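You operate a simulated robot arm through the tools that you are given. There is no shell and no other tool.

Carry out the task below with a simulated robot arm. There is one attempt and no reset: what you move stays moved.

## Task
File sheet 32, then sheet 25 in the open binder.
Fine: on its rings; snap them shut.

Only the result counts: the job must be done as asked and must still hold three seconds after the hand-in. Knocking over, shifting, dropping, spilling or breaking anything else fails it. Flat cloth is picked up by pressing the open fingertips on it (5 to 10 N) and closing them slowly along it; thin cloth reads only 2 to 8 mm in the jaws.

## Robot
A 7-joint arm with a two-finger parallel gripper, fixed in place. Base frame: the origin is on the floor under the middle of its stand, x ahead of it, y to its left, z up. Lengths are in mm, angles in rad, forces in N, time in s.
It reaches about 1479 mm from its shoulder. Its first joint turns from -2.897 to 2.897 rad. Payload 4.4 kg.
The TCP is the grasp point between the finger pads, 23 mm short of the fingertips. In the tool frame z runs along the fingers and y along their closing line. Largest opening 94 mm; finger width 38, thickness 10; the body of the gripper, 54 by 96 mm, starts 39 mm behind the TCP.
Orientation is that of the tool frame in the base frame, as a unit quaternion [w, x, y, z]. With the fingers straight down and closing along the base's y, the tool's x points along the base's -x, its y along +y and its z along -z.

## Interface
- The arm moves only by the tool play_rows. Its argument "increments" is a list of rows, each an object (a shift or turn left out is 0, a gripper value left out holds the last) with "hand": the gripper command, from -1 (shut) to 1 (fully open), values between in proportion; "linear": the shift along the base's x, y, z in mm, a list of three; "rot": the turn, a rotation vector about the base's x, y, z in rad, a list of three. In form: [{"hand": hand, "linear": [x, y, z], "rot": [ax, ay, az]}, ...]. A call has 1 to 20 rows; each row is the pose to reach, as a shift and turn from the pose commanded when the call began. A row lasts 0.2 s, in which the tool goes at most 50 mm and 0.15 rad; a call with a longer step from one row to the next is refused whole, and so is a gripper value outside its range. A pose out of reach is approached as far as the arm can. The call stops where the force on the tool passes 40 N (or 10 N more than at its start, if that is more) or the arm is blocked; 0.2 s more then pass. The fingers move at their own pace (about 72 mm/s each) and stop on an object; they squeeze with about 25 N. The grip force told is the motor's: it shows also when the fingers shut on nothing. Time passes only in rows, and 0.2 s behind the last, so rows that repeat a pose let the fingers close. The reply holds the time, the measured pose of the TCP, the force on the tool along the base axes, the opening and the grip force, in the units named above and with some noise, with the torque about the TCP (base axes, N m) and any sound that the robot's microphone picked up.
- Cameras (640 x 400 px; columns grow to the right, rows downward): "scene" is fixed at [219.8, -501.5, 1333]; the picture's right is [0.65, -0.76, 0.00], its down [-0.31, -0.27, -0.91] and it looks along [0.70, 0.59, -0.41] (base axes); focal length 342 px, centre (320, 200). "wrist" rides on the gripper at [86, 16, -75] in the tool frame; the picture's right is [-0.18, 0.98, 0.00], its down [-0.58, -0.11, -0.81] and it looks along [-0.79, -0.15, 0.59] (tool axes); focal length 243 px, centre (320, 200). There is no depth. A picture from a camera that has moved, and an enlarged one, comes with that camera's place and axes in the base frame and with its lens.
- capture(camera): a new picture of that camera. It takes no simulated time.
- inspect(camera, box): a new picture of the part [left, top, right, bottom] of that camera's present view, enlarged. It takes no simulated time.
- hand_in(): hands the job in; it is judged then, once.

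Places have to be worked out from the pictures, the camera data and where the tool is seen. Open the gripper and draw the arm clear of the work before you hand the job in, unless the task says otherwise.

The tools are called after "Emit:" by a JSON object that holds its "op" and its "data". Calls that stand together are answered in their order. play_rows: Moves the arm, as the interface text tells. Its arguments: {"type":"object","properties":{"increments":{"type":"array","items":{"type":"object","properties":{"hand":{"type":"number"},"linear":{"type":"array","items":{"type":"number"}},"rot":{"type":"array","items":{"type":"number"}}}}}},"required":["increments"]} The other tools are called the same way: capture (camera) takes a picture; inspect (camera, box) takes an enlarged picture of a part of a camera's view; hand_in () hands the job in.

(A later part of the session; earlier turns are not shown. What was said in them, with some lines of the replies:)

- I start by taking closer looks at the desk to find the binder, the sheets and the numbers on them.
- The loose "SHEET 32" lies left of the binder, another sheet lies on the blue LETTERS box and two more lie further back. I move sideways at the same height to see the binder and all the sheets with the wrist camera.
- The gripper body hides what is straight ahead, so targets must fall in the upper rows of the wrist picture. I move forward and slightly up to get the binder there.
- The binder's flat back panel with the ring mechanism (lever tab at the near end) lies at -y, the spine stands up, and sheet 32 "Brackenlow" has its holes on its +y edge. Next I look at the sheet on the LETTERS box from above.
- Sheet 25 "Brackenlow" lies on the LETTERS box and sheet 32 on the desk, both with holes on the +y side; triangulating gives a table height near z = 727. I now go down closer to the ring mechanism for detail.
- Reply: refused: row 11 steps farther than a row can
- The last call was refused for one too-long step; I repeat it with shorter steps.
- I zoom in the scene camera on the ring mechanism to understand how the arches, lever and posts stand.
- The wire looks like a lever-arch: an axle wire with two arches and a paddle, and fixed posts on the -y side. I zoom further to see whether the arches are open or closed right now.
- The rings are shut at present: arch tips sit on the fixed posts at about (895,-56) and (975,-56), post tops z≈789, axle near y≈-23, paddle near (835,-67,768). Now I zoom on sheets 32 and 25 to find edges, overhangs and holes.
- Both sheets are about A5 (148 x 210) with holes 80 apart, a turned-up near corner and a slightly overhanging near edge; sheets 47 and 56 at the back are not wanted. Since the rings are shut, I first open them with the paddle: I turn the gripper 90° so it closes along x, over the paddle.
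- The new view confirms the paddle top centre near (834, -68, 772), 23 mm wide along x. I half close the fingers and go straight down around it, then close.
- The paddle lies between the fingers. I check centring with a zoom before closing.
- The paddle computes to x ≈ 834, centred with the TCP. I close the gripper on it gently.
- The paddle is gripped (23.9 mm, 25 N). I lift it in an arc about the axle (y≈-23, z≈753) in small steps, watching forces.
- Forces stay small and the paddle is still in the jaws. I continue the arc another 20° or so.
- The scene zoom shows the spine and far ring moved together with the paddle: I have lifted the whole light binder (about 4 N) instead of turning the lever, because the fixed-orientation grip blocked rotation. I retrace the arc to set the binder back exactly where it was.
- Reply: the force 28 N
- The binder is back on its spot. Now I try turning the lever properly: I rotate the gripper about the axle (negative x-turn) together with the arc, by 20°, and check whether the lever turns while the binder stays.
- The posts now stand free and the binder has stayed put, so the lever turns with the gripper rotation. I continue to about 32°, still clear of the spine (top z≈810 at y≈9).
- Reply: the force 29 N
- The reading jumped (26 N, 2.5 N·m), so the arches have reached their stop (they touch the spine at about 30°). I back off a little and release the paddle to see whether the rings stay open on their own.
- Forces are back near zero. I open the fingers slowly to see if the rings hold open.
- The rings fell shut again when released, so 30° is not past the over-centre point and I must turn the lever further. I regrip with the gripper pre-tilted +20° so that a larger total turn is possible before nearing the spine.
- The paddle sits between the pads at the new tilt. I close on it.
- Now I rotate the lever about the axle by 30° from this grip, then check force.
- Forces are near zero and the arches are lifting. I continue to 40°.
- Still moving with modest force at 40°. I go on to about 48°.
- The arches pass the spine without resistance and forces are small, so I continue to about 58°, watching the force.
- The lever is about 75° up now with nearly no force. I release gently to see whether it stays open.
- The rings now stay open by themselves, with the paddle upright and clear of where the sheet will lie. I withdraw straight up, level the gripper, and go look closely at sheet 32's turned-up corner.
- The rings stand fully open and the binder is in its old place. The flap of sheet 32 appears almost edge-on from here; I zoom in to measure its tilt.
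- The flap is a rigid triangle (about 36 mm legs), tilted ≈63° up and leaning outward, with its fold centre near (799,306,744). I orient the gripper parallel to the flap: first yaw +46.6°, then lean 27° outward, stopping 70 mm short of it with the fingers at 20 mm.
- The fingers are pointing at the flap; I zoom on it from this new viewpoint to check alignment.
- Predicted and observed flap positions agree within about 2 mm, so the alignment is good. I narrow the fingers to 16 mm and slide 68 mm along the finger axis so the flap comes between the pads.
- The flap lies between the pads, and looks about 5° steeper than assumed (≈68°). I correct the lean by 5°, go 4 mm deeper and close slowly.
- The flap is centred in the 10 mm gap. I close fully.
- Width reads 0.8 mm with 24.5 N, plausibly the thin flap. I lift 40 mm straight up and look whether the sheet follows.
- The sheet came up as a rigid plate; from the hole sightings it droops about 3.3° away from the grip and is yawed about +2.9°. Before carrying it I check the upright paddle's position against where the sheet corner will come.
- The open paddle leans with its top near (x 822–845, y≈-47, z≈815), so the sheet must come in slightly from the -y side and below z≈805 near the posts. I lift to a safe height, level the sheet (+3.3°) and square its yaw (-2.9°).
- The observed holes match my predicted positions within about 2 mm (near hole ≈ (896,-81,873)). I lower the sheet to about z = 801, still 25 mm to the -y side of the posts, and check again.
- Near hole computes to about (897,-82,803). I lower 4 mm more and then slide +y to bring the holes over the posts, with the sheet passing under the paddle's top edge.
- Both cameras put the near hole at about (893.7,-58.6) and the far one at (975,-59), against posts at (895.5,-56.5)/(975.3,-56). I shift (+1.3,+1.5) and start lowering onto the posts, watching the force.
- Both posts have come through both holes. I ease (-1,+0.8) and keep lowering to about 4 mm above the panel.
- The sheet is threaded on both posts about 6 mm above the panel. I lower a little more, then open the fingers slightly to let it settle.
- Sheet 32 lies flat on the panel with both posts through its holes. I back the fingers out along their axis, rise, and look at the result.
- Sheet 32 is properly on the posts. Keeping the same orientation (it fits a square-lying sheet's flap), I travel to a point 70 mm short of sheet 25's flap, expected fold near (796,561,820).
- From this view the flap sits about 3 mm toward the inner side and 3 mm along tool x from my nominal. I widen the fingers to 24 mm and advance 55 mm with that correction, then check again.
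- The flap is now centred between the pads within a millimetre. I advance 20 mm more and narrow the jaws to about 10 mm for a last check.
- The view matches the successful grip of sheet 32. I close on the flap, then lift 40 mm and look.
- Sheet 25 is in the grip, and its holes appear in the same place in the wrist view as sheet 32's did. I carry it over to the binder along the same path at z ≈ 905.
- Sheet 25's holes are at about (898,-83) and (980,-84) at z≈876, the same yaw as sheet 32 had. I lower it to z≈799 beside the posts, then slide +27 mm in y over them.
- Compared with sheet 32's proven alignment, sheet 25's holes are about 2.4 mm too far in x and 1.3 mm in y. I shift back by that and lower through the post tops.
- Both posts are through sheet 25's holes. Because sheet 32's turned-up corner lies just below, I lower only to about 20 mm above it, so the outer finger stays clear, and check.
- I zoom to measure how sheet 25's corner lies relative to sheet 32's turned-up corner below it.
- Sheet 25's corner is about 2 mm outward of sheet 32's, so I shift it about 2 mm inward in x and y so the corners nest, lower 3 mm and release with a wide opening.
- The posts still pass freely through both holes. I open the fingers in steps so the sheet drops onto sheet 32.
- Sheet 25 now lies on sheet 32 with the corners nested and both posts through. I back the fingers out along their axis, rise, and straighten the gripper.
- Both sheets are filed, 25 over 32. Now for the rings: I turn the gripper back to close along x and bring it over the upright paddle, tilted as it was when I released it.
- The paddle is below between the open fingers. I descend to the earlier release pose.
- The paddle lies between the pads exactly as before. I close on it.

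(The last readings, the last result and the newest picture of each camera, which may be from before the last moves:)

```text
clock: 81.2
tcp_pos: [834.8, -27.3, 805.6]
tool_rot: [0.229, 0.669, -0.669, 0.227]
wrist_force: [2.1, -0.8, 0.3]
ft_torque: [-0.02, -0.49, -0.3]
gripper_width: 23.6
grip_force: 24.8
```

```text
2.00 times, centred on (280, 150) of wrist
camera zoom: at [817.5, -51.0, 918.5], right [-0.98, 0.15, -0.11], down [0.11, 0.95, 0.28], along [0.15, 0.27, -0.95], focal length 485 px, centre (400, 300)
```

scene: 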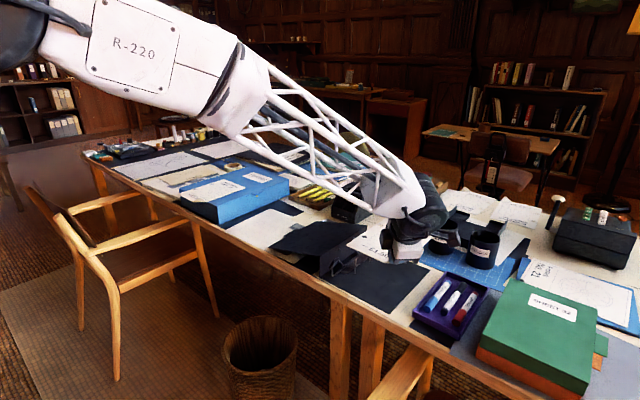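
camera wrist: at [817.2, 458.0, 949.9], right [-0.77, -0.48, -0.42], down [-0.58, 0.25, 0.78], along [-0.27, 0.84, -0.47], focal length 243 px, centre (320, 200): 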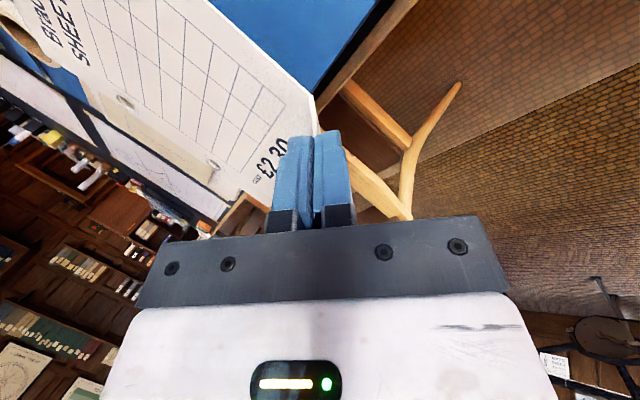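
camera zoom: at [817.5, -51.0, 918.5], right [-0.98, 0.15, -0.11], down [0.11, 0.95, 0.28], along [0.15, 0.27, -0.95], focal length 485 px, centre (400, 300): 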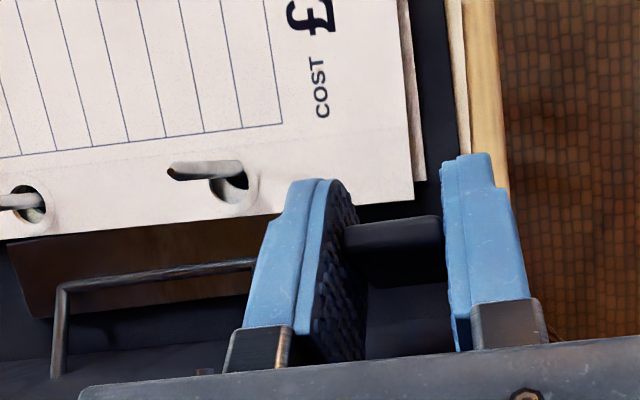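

Gripped at 23.6 mm. I rotate the lever back about the axle by 36°, reversing the opening motion, which brings the fingers vertical and still above the sheets.

Emit:
{"op": "play_rows", "data": {"increments": [{"hand": -1, "linear": [0, -4.7, -0.6], "rot": [0.0873, 0, 0]}, {"linear": [0, -9.4, -1.7], "rot": [0.1745, 0, 0]}, {"linear": [0, -13.9, -3.1], "rot": [0.2618, 0, 0]}, {"linear": [0, -18.4, -4.9], "rot": [0.3491, 0, 0]}, {"linear": [0, -22.6, -7.1], "rot": [0.4363, 0, 0]}, {"linear": [0, -26.6, -9.7], "rot": [0.5236, 0, 0]}, {"linear": [0, -29.7, -12.0], "rot": [0.593, 0, 0]}]}}

Emit:
{"op": "inspect", "data": {"camera": "scene", "box": [300, 220, 396, 280]}}

Emit:
{"op": "inspect", "data": {"camera": "wrist", "box": [120, 50, 440, 250]}}

```text
clock: 82.8
tcp_pos: [832.4, -58.4, 794.5]
tool_rot: [0.023, 0.707, -0.706, 0.021]
wrist_force: [0.6, 1.5, 0.2]
ft_torque: [-0.08, 0.01, 0.18]
gripper_width: 24.1
grip_force: 24.8
```

```text
6.67 times, centred on (348, 250) of scene
camera zoom: at [219.8, -501.5, 1333.0], right [0.65, -0.76, 0.0], down [-0.31, -0.27, -0.91], along [0.7, 0.59, -0.41], focal length 2279 px, centre (133, -133)
```

zoom: 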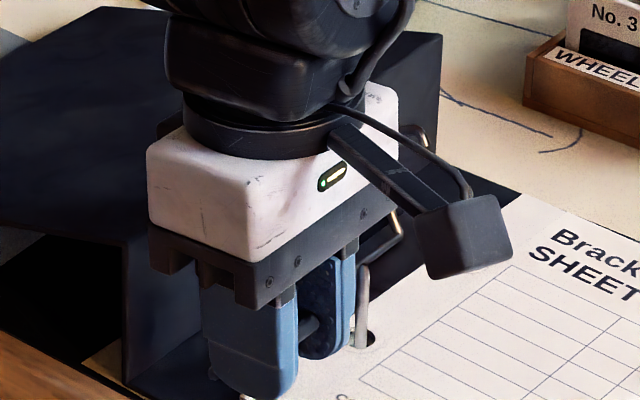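

```text
2.00 times, centred on (280, 150) of wrist
camera zoom: at [817.0, -138.8, 875.2], right [-0.98, 0.18, -0.01], down [0.11, 0.63, 0.77], along [0.14, 0.75, -0.64], focal length 485 px, centre (400, 300)
```

zoom: 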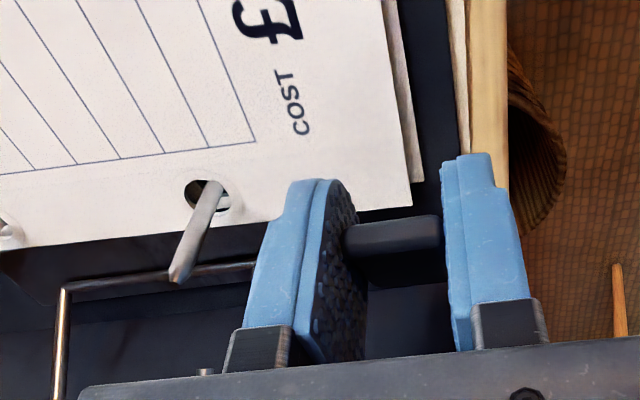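

The arches are well on their way down and the binder has not moved. I turn another 14° under grip, keeping the fingertips above the sheets.

Emit:
{"op": "play_rows", "data": {"increments": [{"hand": -1, "linear": [0, -2.8, -3.0], "rot": [0.0698, 0, 0]}, {"linear": [0, -5.6, -6.3], "rot": [0.1396, 0, 0]}, {"linear": [0, -7.8, -9.4], "rot": [0.2094, 0, 0]}, {"linear": [0, -8.6, -10.6], "rot": [0.24, 0, 0]}]}}

Emit:
{"op": "inspect", "data": {"camera": "scene", "box": [300, 220, 396, 280]}}

Emit:
{"op": "inspect", "data": {"camera": "wrist", "box": [120, 50, 440, 250]}}

```text
clock: 83.8
tcp_pos: [834.1, -65.5, 784.0]
tool_rot: [-0.062, 0.705, -0.704, -0.063]
wrist_force: [-5.7, 3.9, 9.9]
ft_torque: [0.57, 0.0, 0.11]
gripper_width: 23.7
grip_force: 25.0
```

```text
6.67 times, centred on (348, 250) of scene
camera zoom: at [219.8, -501.5, 1333.0], right [0.65, -0.76, 0.0], down [-0.31, -0.27, -0.91], along [0.7, 0.59, -0.41], focal length 2279 px, centre (133, -133)
```

zoom: 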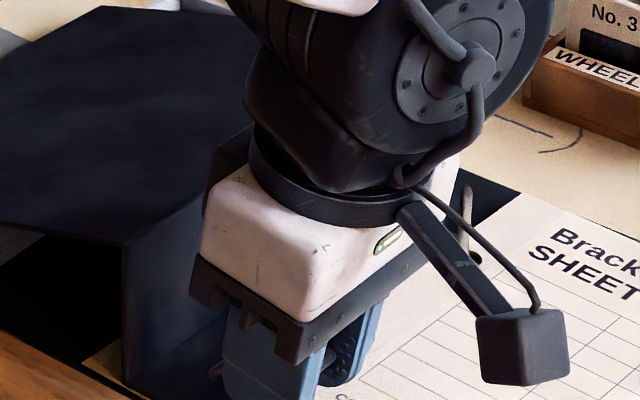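

```text
2.00 times, centred on (280, 150) of wrist
camera zoom: at [817.2, -164.2, 843.7], right [-0.98, 0.18, 0.03], down [0.11, 0.43, 0.9], along [0.15, 0.88, -0.44], focal length 485 px, centre (400, 300)
```

zoom: 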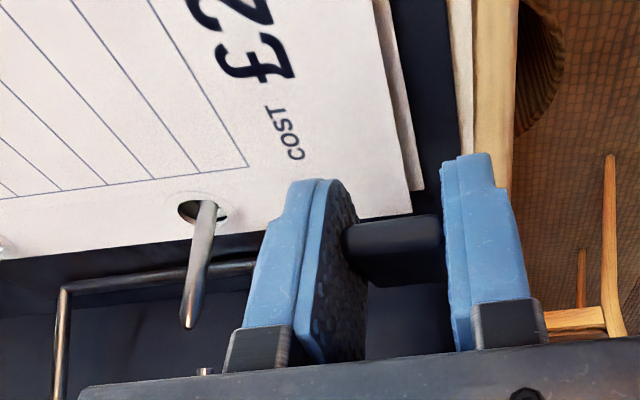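

The arches are about 11° from shut. I release the paddle so the spring or weight finishes the closing.

Emit:
{"op": "play_rows", "data": {"increments": [{"hand": -0.4, "linear": [0, 0, 0]}, {"hand": -0.2, "linear": [0, 0, 0]}, {"hand": 0.0, "linear": [0, 0, 0]}, {"hand": 0.0, "linear": [0, 0, 0]}]}}

Emit:
{"op": "inspect", "data": {"camera": "wrist", "box": [120, 50, 440, 250]}}

Emit:
{"op": "inspect", "data": {"camera": "scene", "box": [300, 220, 396, 280]}}

```text
clock: 84.8
tcp_pos: [832.6, -65.2, 782.8]
tool_rot: [-0.062, 0.705, -0.704, -0.063]
wrist_force: [-1.1, -0.8, 0.2]
ft_torque: [0.02, 0.0, 0.01]
gripper_width: 46.9
grip_force: 0.0
```

```text
2.00 times, centred on (280, 150) of wrist
camera zoom: at [816.9, -164.4, 842.9], right [-0.98, 0.18, 0.03], down [0.11, 0.43, 0.9], along [0.15, 0.88, -0.44], focal length 485 px, centre (400, 300)
```

zoom: 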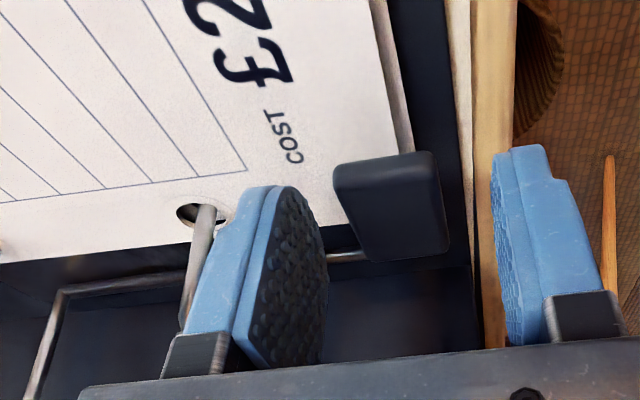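

```text
6.67 times, centred on (348, 250) of scene
camera zoom: at [219.8, -501.5, 1333.0], right [0.65, -0.76, 0.0], down [-0.31, -0.27, -0.91], along [0.7, 0.59, -0.41], focal length 2279 px, centre (133, -133)
```

zoom: 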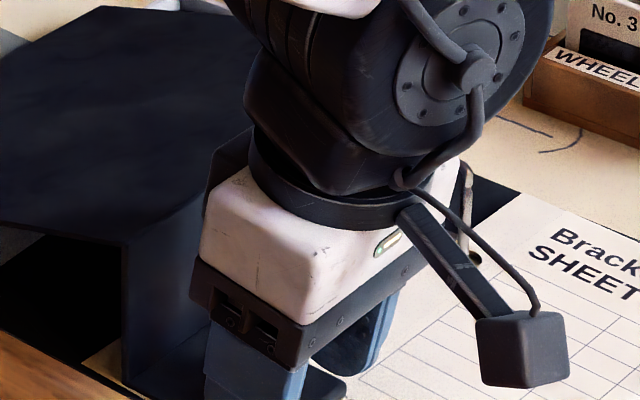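

The paddle dropped on release. I withdraw straight up and look at whether the rings are fully shut.

Emit:
{"op": "play_rows", "data": {"increments": [{"hand": 0.0, "linear": [0, -2, 12]}, {"linear": [0, -4, 28]}, {"linear": [0, -5, 50]}, {"linear": [0, -5, 80], "rot": [-0.09, 0, 0]}, {"linear": [0, -5, 115], "rot": [-0.177, 0, 0]}, {"linear": [0, 10, 140], "rot": [-0.177, 0, 0]}]}}

Emit:
{"op": "inspect", "data": {"camera": "scene", "box": [310, 230, 390, 280]}}

Emit:
{"op": "inspect", "data": {"camera": "wrist", "box": [160, 0, 400, 150]}}

```text
clock: 86.2
tcp_pos: [833.4, -57.0, 925.6]
tool_rot: [0.002, 0.707, -0.707, -0.001]
wrist_force: [0.2, -0.2, 0.0]
ft_torque: [0.01, -0.03, 0.02]
gripper_width: 47.0
grip_force: 0.1
```

```text
8.00 times, centred on (350, 255) of scene
camera zoom: at [219.8, -501.5, 1333.0], right [0.65, -0.76, 0.0], down [-0.31, -0.27, -0.91], along [0.7, 0.59, -0.41], focal length 2734 px, centre (80, -240)
```

zoom: 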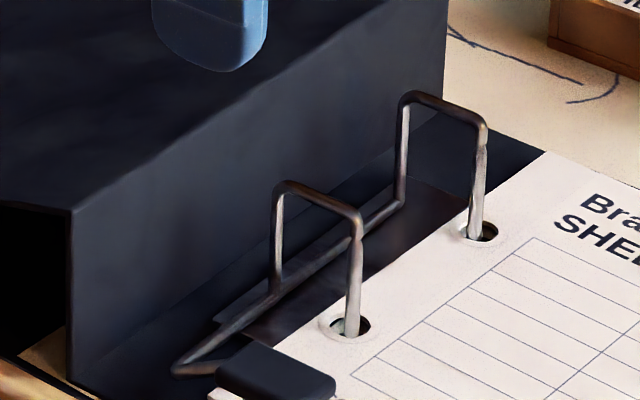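

```text
2.67 times, centred on (280, 75) of wrist
camera zoom: at [817.0, -143.4, 1000.3], right [-0.98, 0.18, 0.0], down [0.11, 0.58, 0.81], along [0.15, 0.79, -0.59], focal length 647 px, centre (427, 533)
```

zoom: 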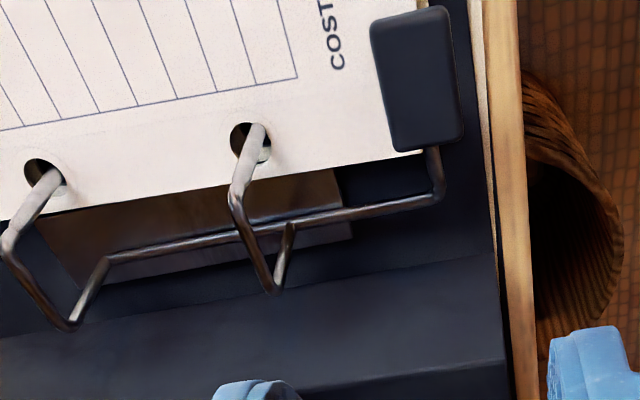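

The rings look shut over the sheets. I zoom right in on the arch tips to compare with the original closed state.

Emit:
{"op": "inspect", "data": {"camera": "scene", "box": [338, 236, 378, 261]}}

Emit:
{"op": "inspect", "data": {"camera": "scene", "box": [328, 250, 368, 275]}}

Emit:
{"op": "capture", "data": {"camera": "scene"}}

```text
16.00 times, centred on (358, 248) of scene
camera zoom: at [219.8, -501.5, 1333.0], right [0.65, -0.76, 0.0], down [-0.31, -0.27, -0.91], along [0.7, 0.59, -0.41], focal length 5469 px, centre (-288, -576)
```

zoom: 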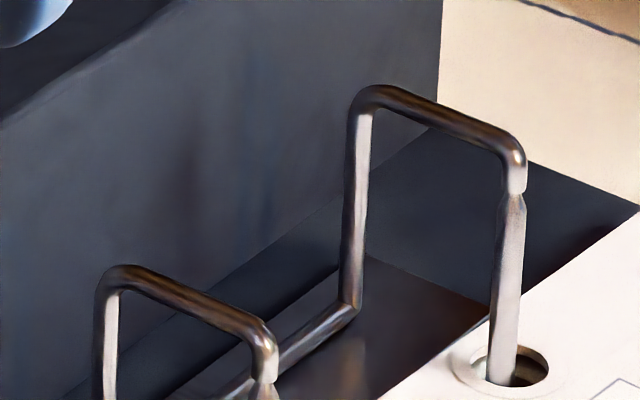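

```text
16.00 times, centred on (348, 262) of scene
camera zoom: at [219.8, -501.5, 1333.0], right [0.65, -0.76, 0.0], down [-0.31, -0.27, -0.91], along [0.7, 0.59, -0.41], focal length 5469 px, centre (-128, -800)
```

zoom: 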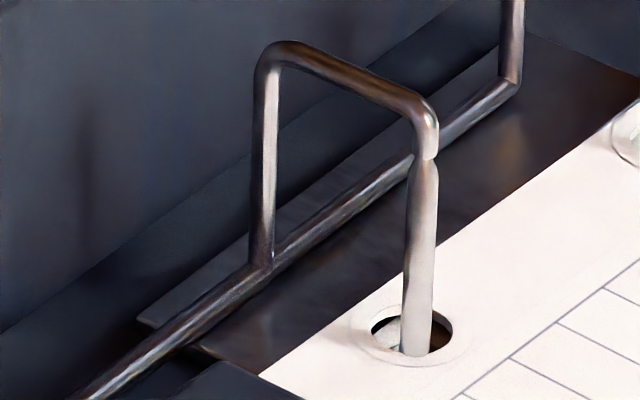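

```text
taken
```

scene: 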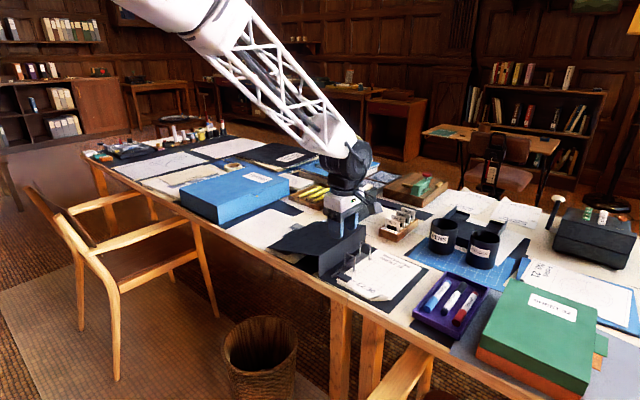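

The arch tips sit on the posts as they did originally. To be sure they are snapped home, I close the fingers and press the paddle lightly from above.

Emit:
{"op": "play_rows", "data": {"increments": [{"hand": -0.5, "linear": [0.5, -5, -30]}, {"hand": -1, "linear": [0.5, -10, -65]}, {"hand": -1, "linear": [0.5, -14, -95]}, {"linear": [0.5, -14, -112]}, {"linear": [0.5, -14, -120]}, {"linear": [0.5, -14, -123]}]}}

Emit:
{"op": "inspect", "data": {"camera": "wrist", "box": [160, 50, 480, 250]}}

```text
clock: 87.6
tcp_pos: [834.5, -69.7, 800.5]
tool_rot: [0.001, 0.708, -0.706, -0.001]
wrist_force: [0.8, 0.5, -0.4]
ft_torque: [-0.02, 0.03, 0.01]
gripper_width: 0.0
grip_force: 24.9
```

```text
2.00 times, centred on (320, 150) of wrist
camera zoom: at [817.9, -156.8, 875.9], right [-0.98, 0.18, 0.0], down [0.11, 0.58, 0.81], along [0.15, 0.79, -0.59], focal length 485 px, centre (320, 300)
```

zoom: 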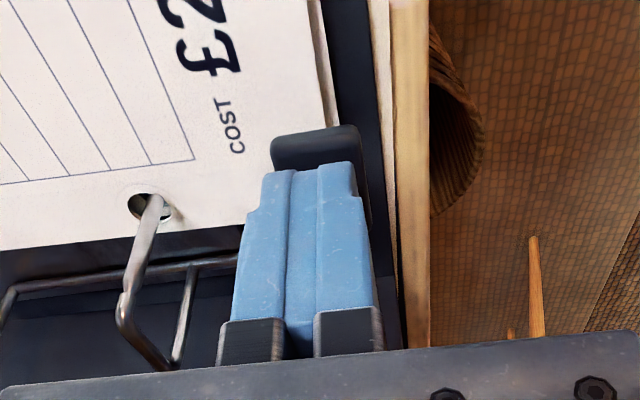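

The closed fingertips are a few mm above the paddle. I press down in small steps.

Emit:
{"op": "play_rows", "data": {"increments": [{"hand": -1, "linear": [0, 0, -2]}, {"linear": [0, 0, -3.5]}, {"linear": [0, 0, -5]}, {"linear": [0, 0, -6]}]}}

```text
clock: 88.6
tcp_pos: [833.2, -69.7, 794.2]
tool_rot: [0.001, 0.708, -0.707, -0.001]
wrist_force: [0.4, 1.1, 1.8]
ft_torque: [0.06, 0.0, -0.03]
gripper_width: 0.1
grip_force: 24.8
```

Contact just begins (1.8 N). I press one to two millimetres more.

Emit:
{"op": "play_rows", "data": {"increments": [{"hand": -1, "linear": [0, 0, -0.6]}, {"linear": [0, 0, -1.2]}, {"linear": [0, 0, -1.6]}]}}

Emit:
{"op": "inspect", "data": {"camera": "scene", "box": [310, 230, 390, 280]}}

```text
clock: 89.4
tcp_pos: [833.1, -70.8, 793.7]
tool_rot: [0.001, 0.708, -0.707, -0.001]
wrist_force: [-13.6, 0.4, 31.4]
ft_torque: [0.61, 0.34, 0.32]
gripper_width: 0.2
grip_force: 24.7
```

```text
8.00 times, centred on (350, 255) of scene
camera zoom: at [219.8, -501.5, 1333.0], right [0.65, -0.76, 0.0], down [-0.31, -0.27, -0.91], along [0.7, 0.59, -0.41], focal length 2734 px, centre (80, -240)
```

zoom: 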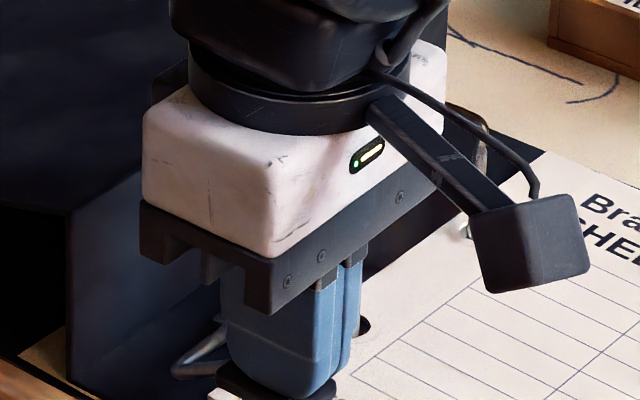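

At 31 N the paddle does not give any further, so the rings are fully home. I lift off, open the gripper and draw the arm clear toward the robot.

Emit:
{"op": "play_rows", "data": {"increments": [{"hand": -1, "linear": [0, 0, 3]}, {"linear": [0, 0, 15]}, {"linear": [0, 0, 40]}, {"hand": 0, "linear": [0, 0, 80]}, {"hand": 1, "linear": [0, 0, 120]}, {"linear": [-20, 0, 160]}, {"linear": [-55, 10, 190]}, {"linear": [-95, 30, 205]}, {"linear": [-135, 60, 210]}, {"linear": [-170, 95, 210]}, {"linear": [-200, 130, 210]}]}}

Emit:
{"op": "capture", "data": {"camera": "scene"}}

Emit:
{"op": "inspect", "data": {"camera": "scene", "box": [300, 220, 428, 300]}}

Emit:
{"op": "inspect", "data": {"camera": "scene", "box": [320, 235, 384, 275]}}

```text
refused: row 9 steps farther than a row can; nothing moved
```

```text
taken
```

scene: 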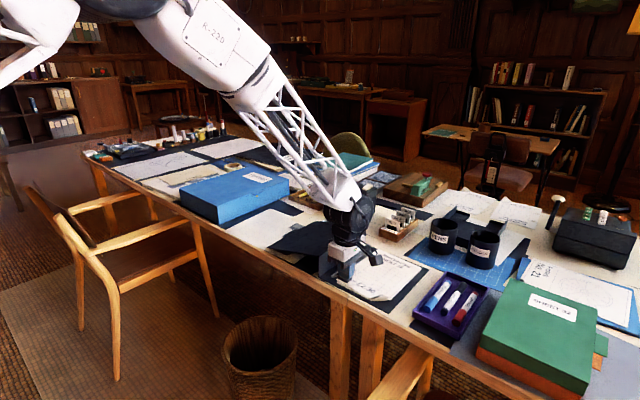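

```text
5.00 times, centred on (364, 260) of scene
camera zoom: at [219.8, -501.5, 1333.0], right [0.65, -0.76, 0.0], down [-0.31, -0.27, -0.91], along [0.7, 0.59, -0.41], focal length 1709 px, centre (100, -100)
```

zoom: 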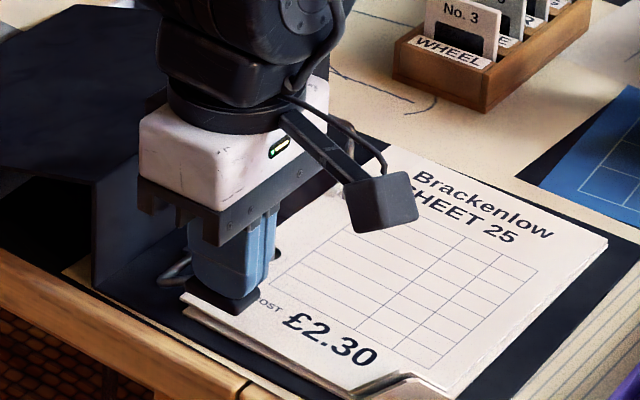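

```text
10.00 times, centred on (352, 255) of scene
camera zoom: at [219.8, -501.5, 1333.0], right [0.65, -0.76, 0.0], down [-0.31, -0.27, -0.91], along [0.7, 0.59, -0.41], focal length 3418 px, centre (0, -350)
```

zoom: 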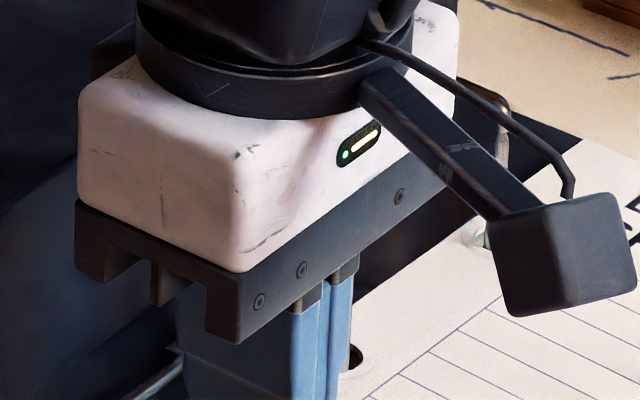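

One row was too long; I repeat the withdrawal with shorter steps.

Emit:
{"op": "play_rows", "data": {"increments": [{"hand": -1, "linear": [0, 0, 3]}, {"linear": [0, 0, 15]}, {"linear": [0, 0, 40]}, {"hand": 0, "linear": [0, 0, 80]}, {"hand": 1, "linear": [0, 0, 120]}, {"linear": [-10, 0, 155]}, {"linear": [-35, 5, 185]}, {"linear": [-65, 20, 205]}, {"linear": [-95, 45, 210]}, {"linear": [-125, 75, 210]}, {"linear": [-155, 105, 210]}, {"linear": [-180, 135, 210]}, {"linear": [-200, 165, 210]}]}}

Emit:
{"op": "capture", "data": {"camera": "scene"}}

Emit:
{"op": "inspect", "data": {"camera": "scene", "box": [300, 220, 428, 300]}}

Emit:
{"op": "inspect", "data": {"camera": "scene", "box": [320, 235, 384, 275]}}

```text
clock: 92.2
tcp_pos: [634.9, 96.3, 1001.8]
tool_rot: [0.001, 0.708, -0.706, -0.002]
wrist_force: [-0.9, 0.2, -0.3]
ft_torque: [0.02, -0.02, 0.01]
gripper_width: 94.3
grip_force: 0.1
```

```text
taken
```

scene: 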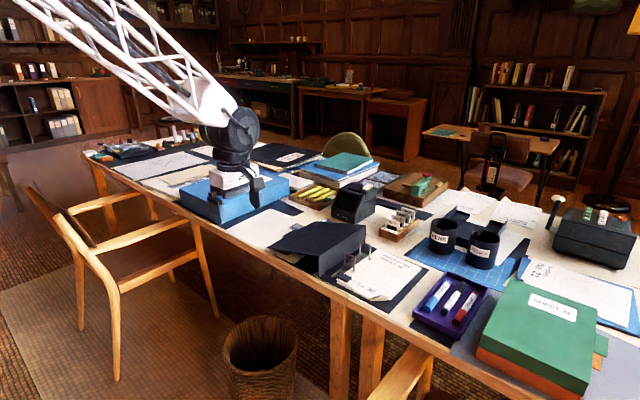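

```text
5.00 times, centred on (364, 260) of scene
camera zoom: at [219.8, -501.5, 1333.0], right [0.65, -0.76, 0.0], down [-0.31, -0.27, -0.91], along [0.7, 0.59, -0.41], focal length 1709 px, centre (100, -100)
```

zoom: 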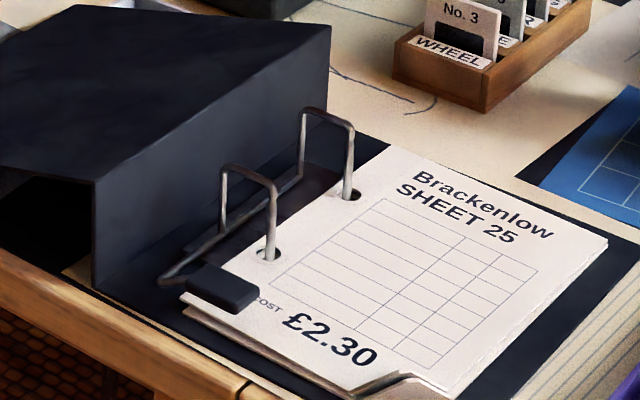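

```text
10.00 times, centred on (352, 255) of scene
camera zoom: at [219.8, -501.5, 1333.0], right [0.65, -0.76, 0.0], down [-0.31, -0.27, -0.91], along [0.7, 0.59, -0.41], focal length 3418 px, centre (0, -350)
```

zoom: 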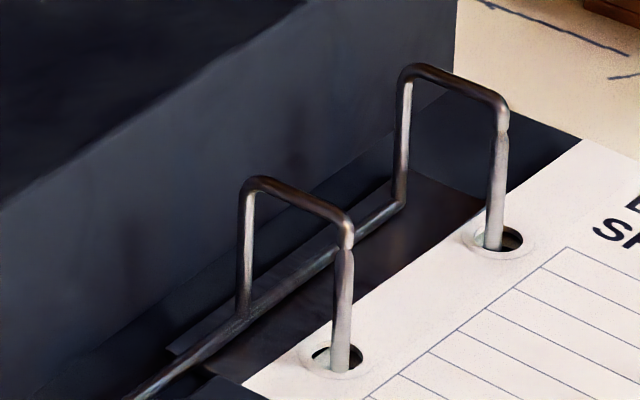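

The rings are shut on their posts over sheet 32 and then sheet 25, nothing else has moved, and the arm is clear with the gripper open. I hand the job in.

Emit:
{"op": "hand_in", "data": {}}

```text
The job is handed in.
```

Sheet 32 and then sheet 25 are on the binder's rings, with 25 on top, and the rings are shut. I handed the job in, but the reply only confirmed that; I don't have the verdict.

- **Rings:** They were shut at the start, so I opened them with the lever paddle and closed them after filing. The arch tips sit on the posts as they did at the start. Pressing the paddle with about 31 N moved it no further. The microphone reported no click.
- **Binder:** On my first try at the paddle I lifted the whole binder about 25 mm and moved it about 20 mm, then set it back down. It may still be off its original spot by about 1 mm.
- **Sheet 25:** I let it drop about 20 mm onto sheet 32, because sheet 32's turned-up corner left no room for the fingers any lower. It landed flat, with both posts through its holes.

As far as the last pictures show, nothing else on the desk moved. I opened the gripper and drew the arm clear before handing in.
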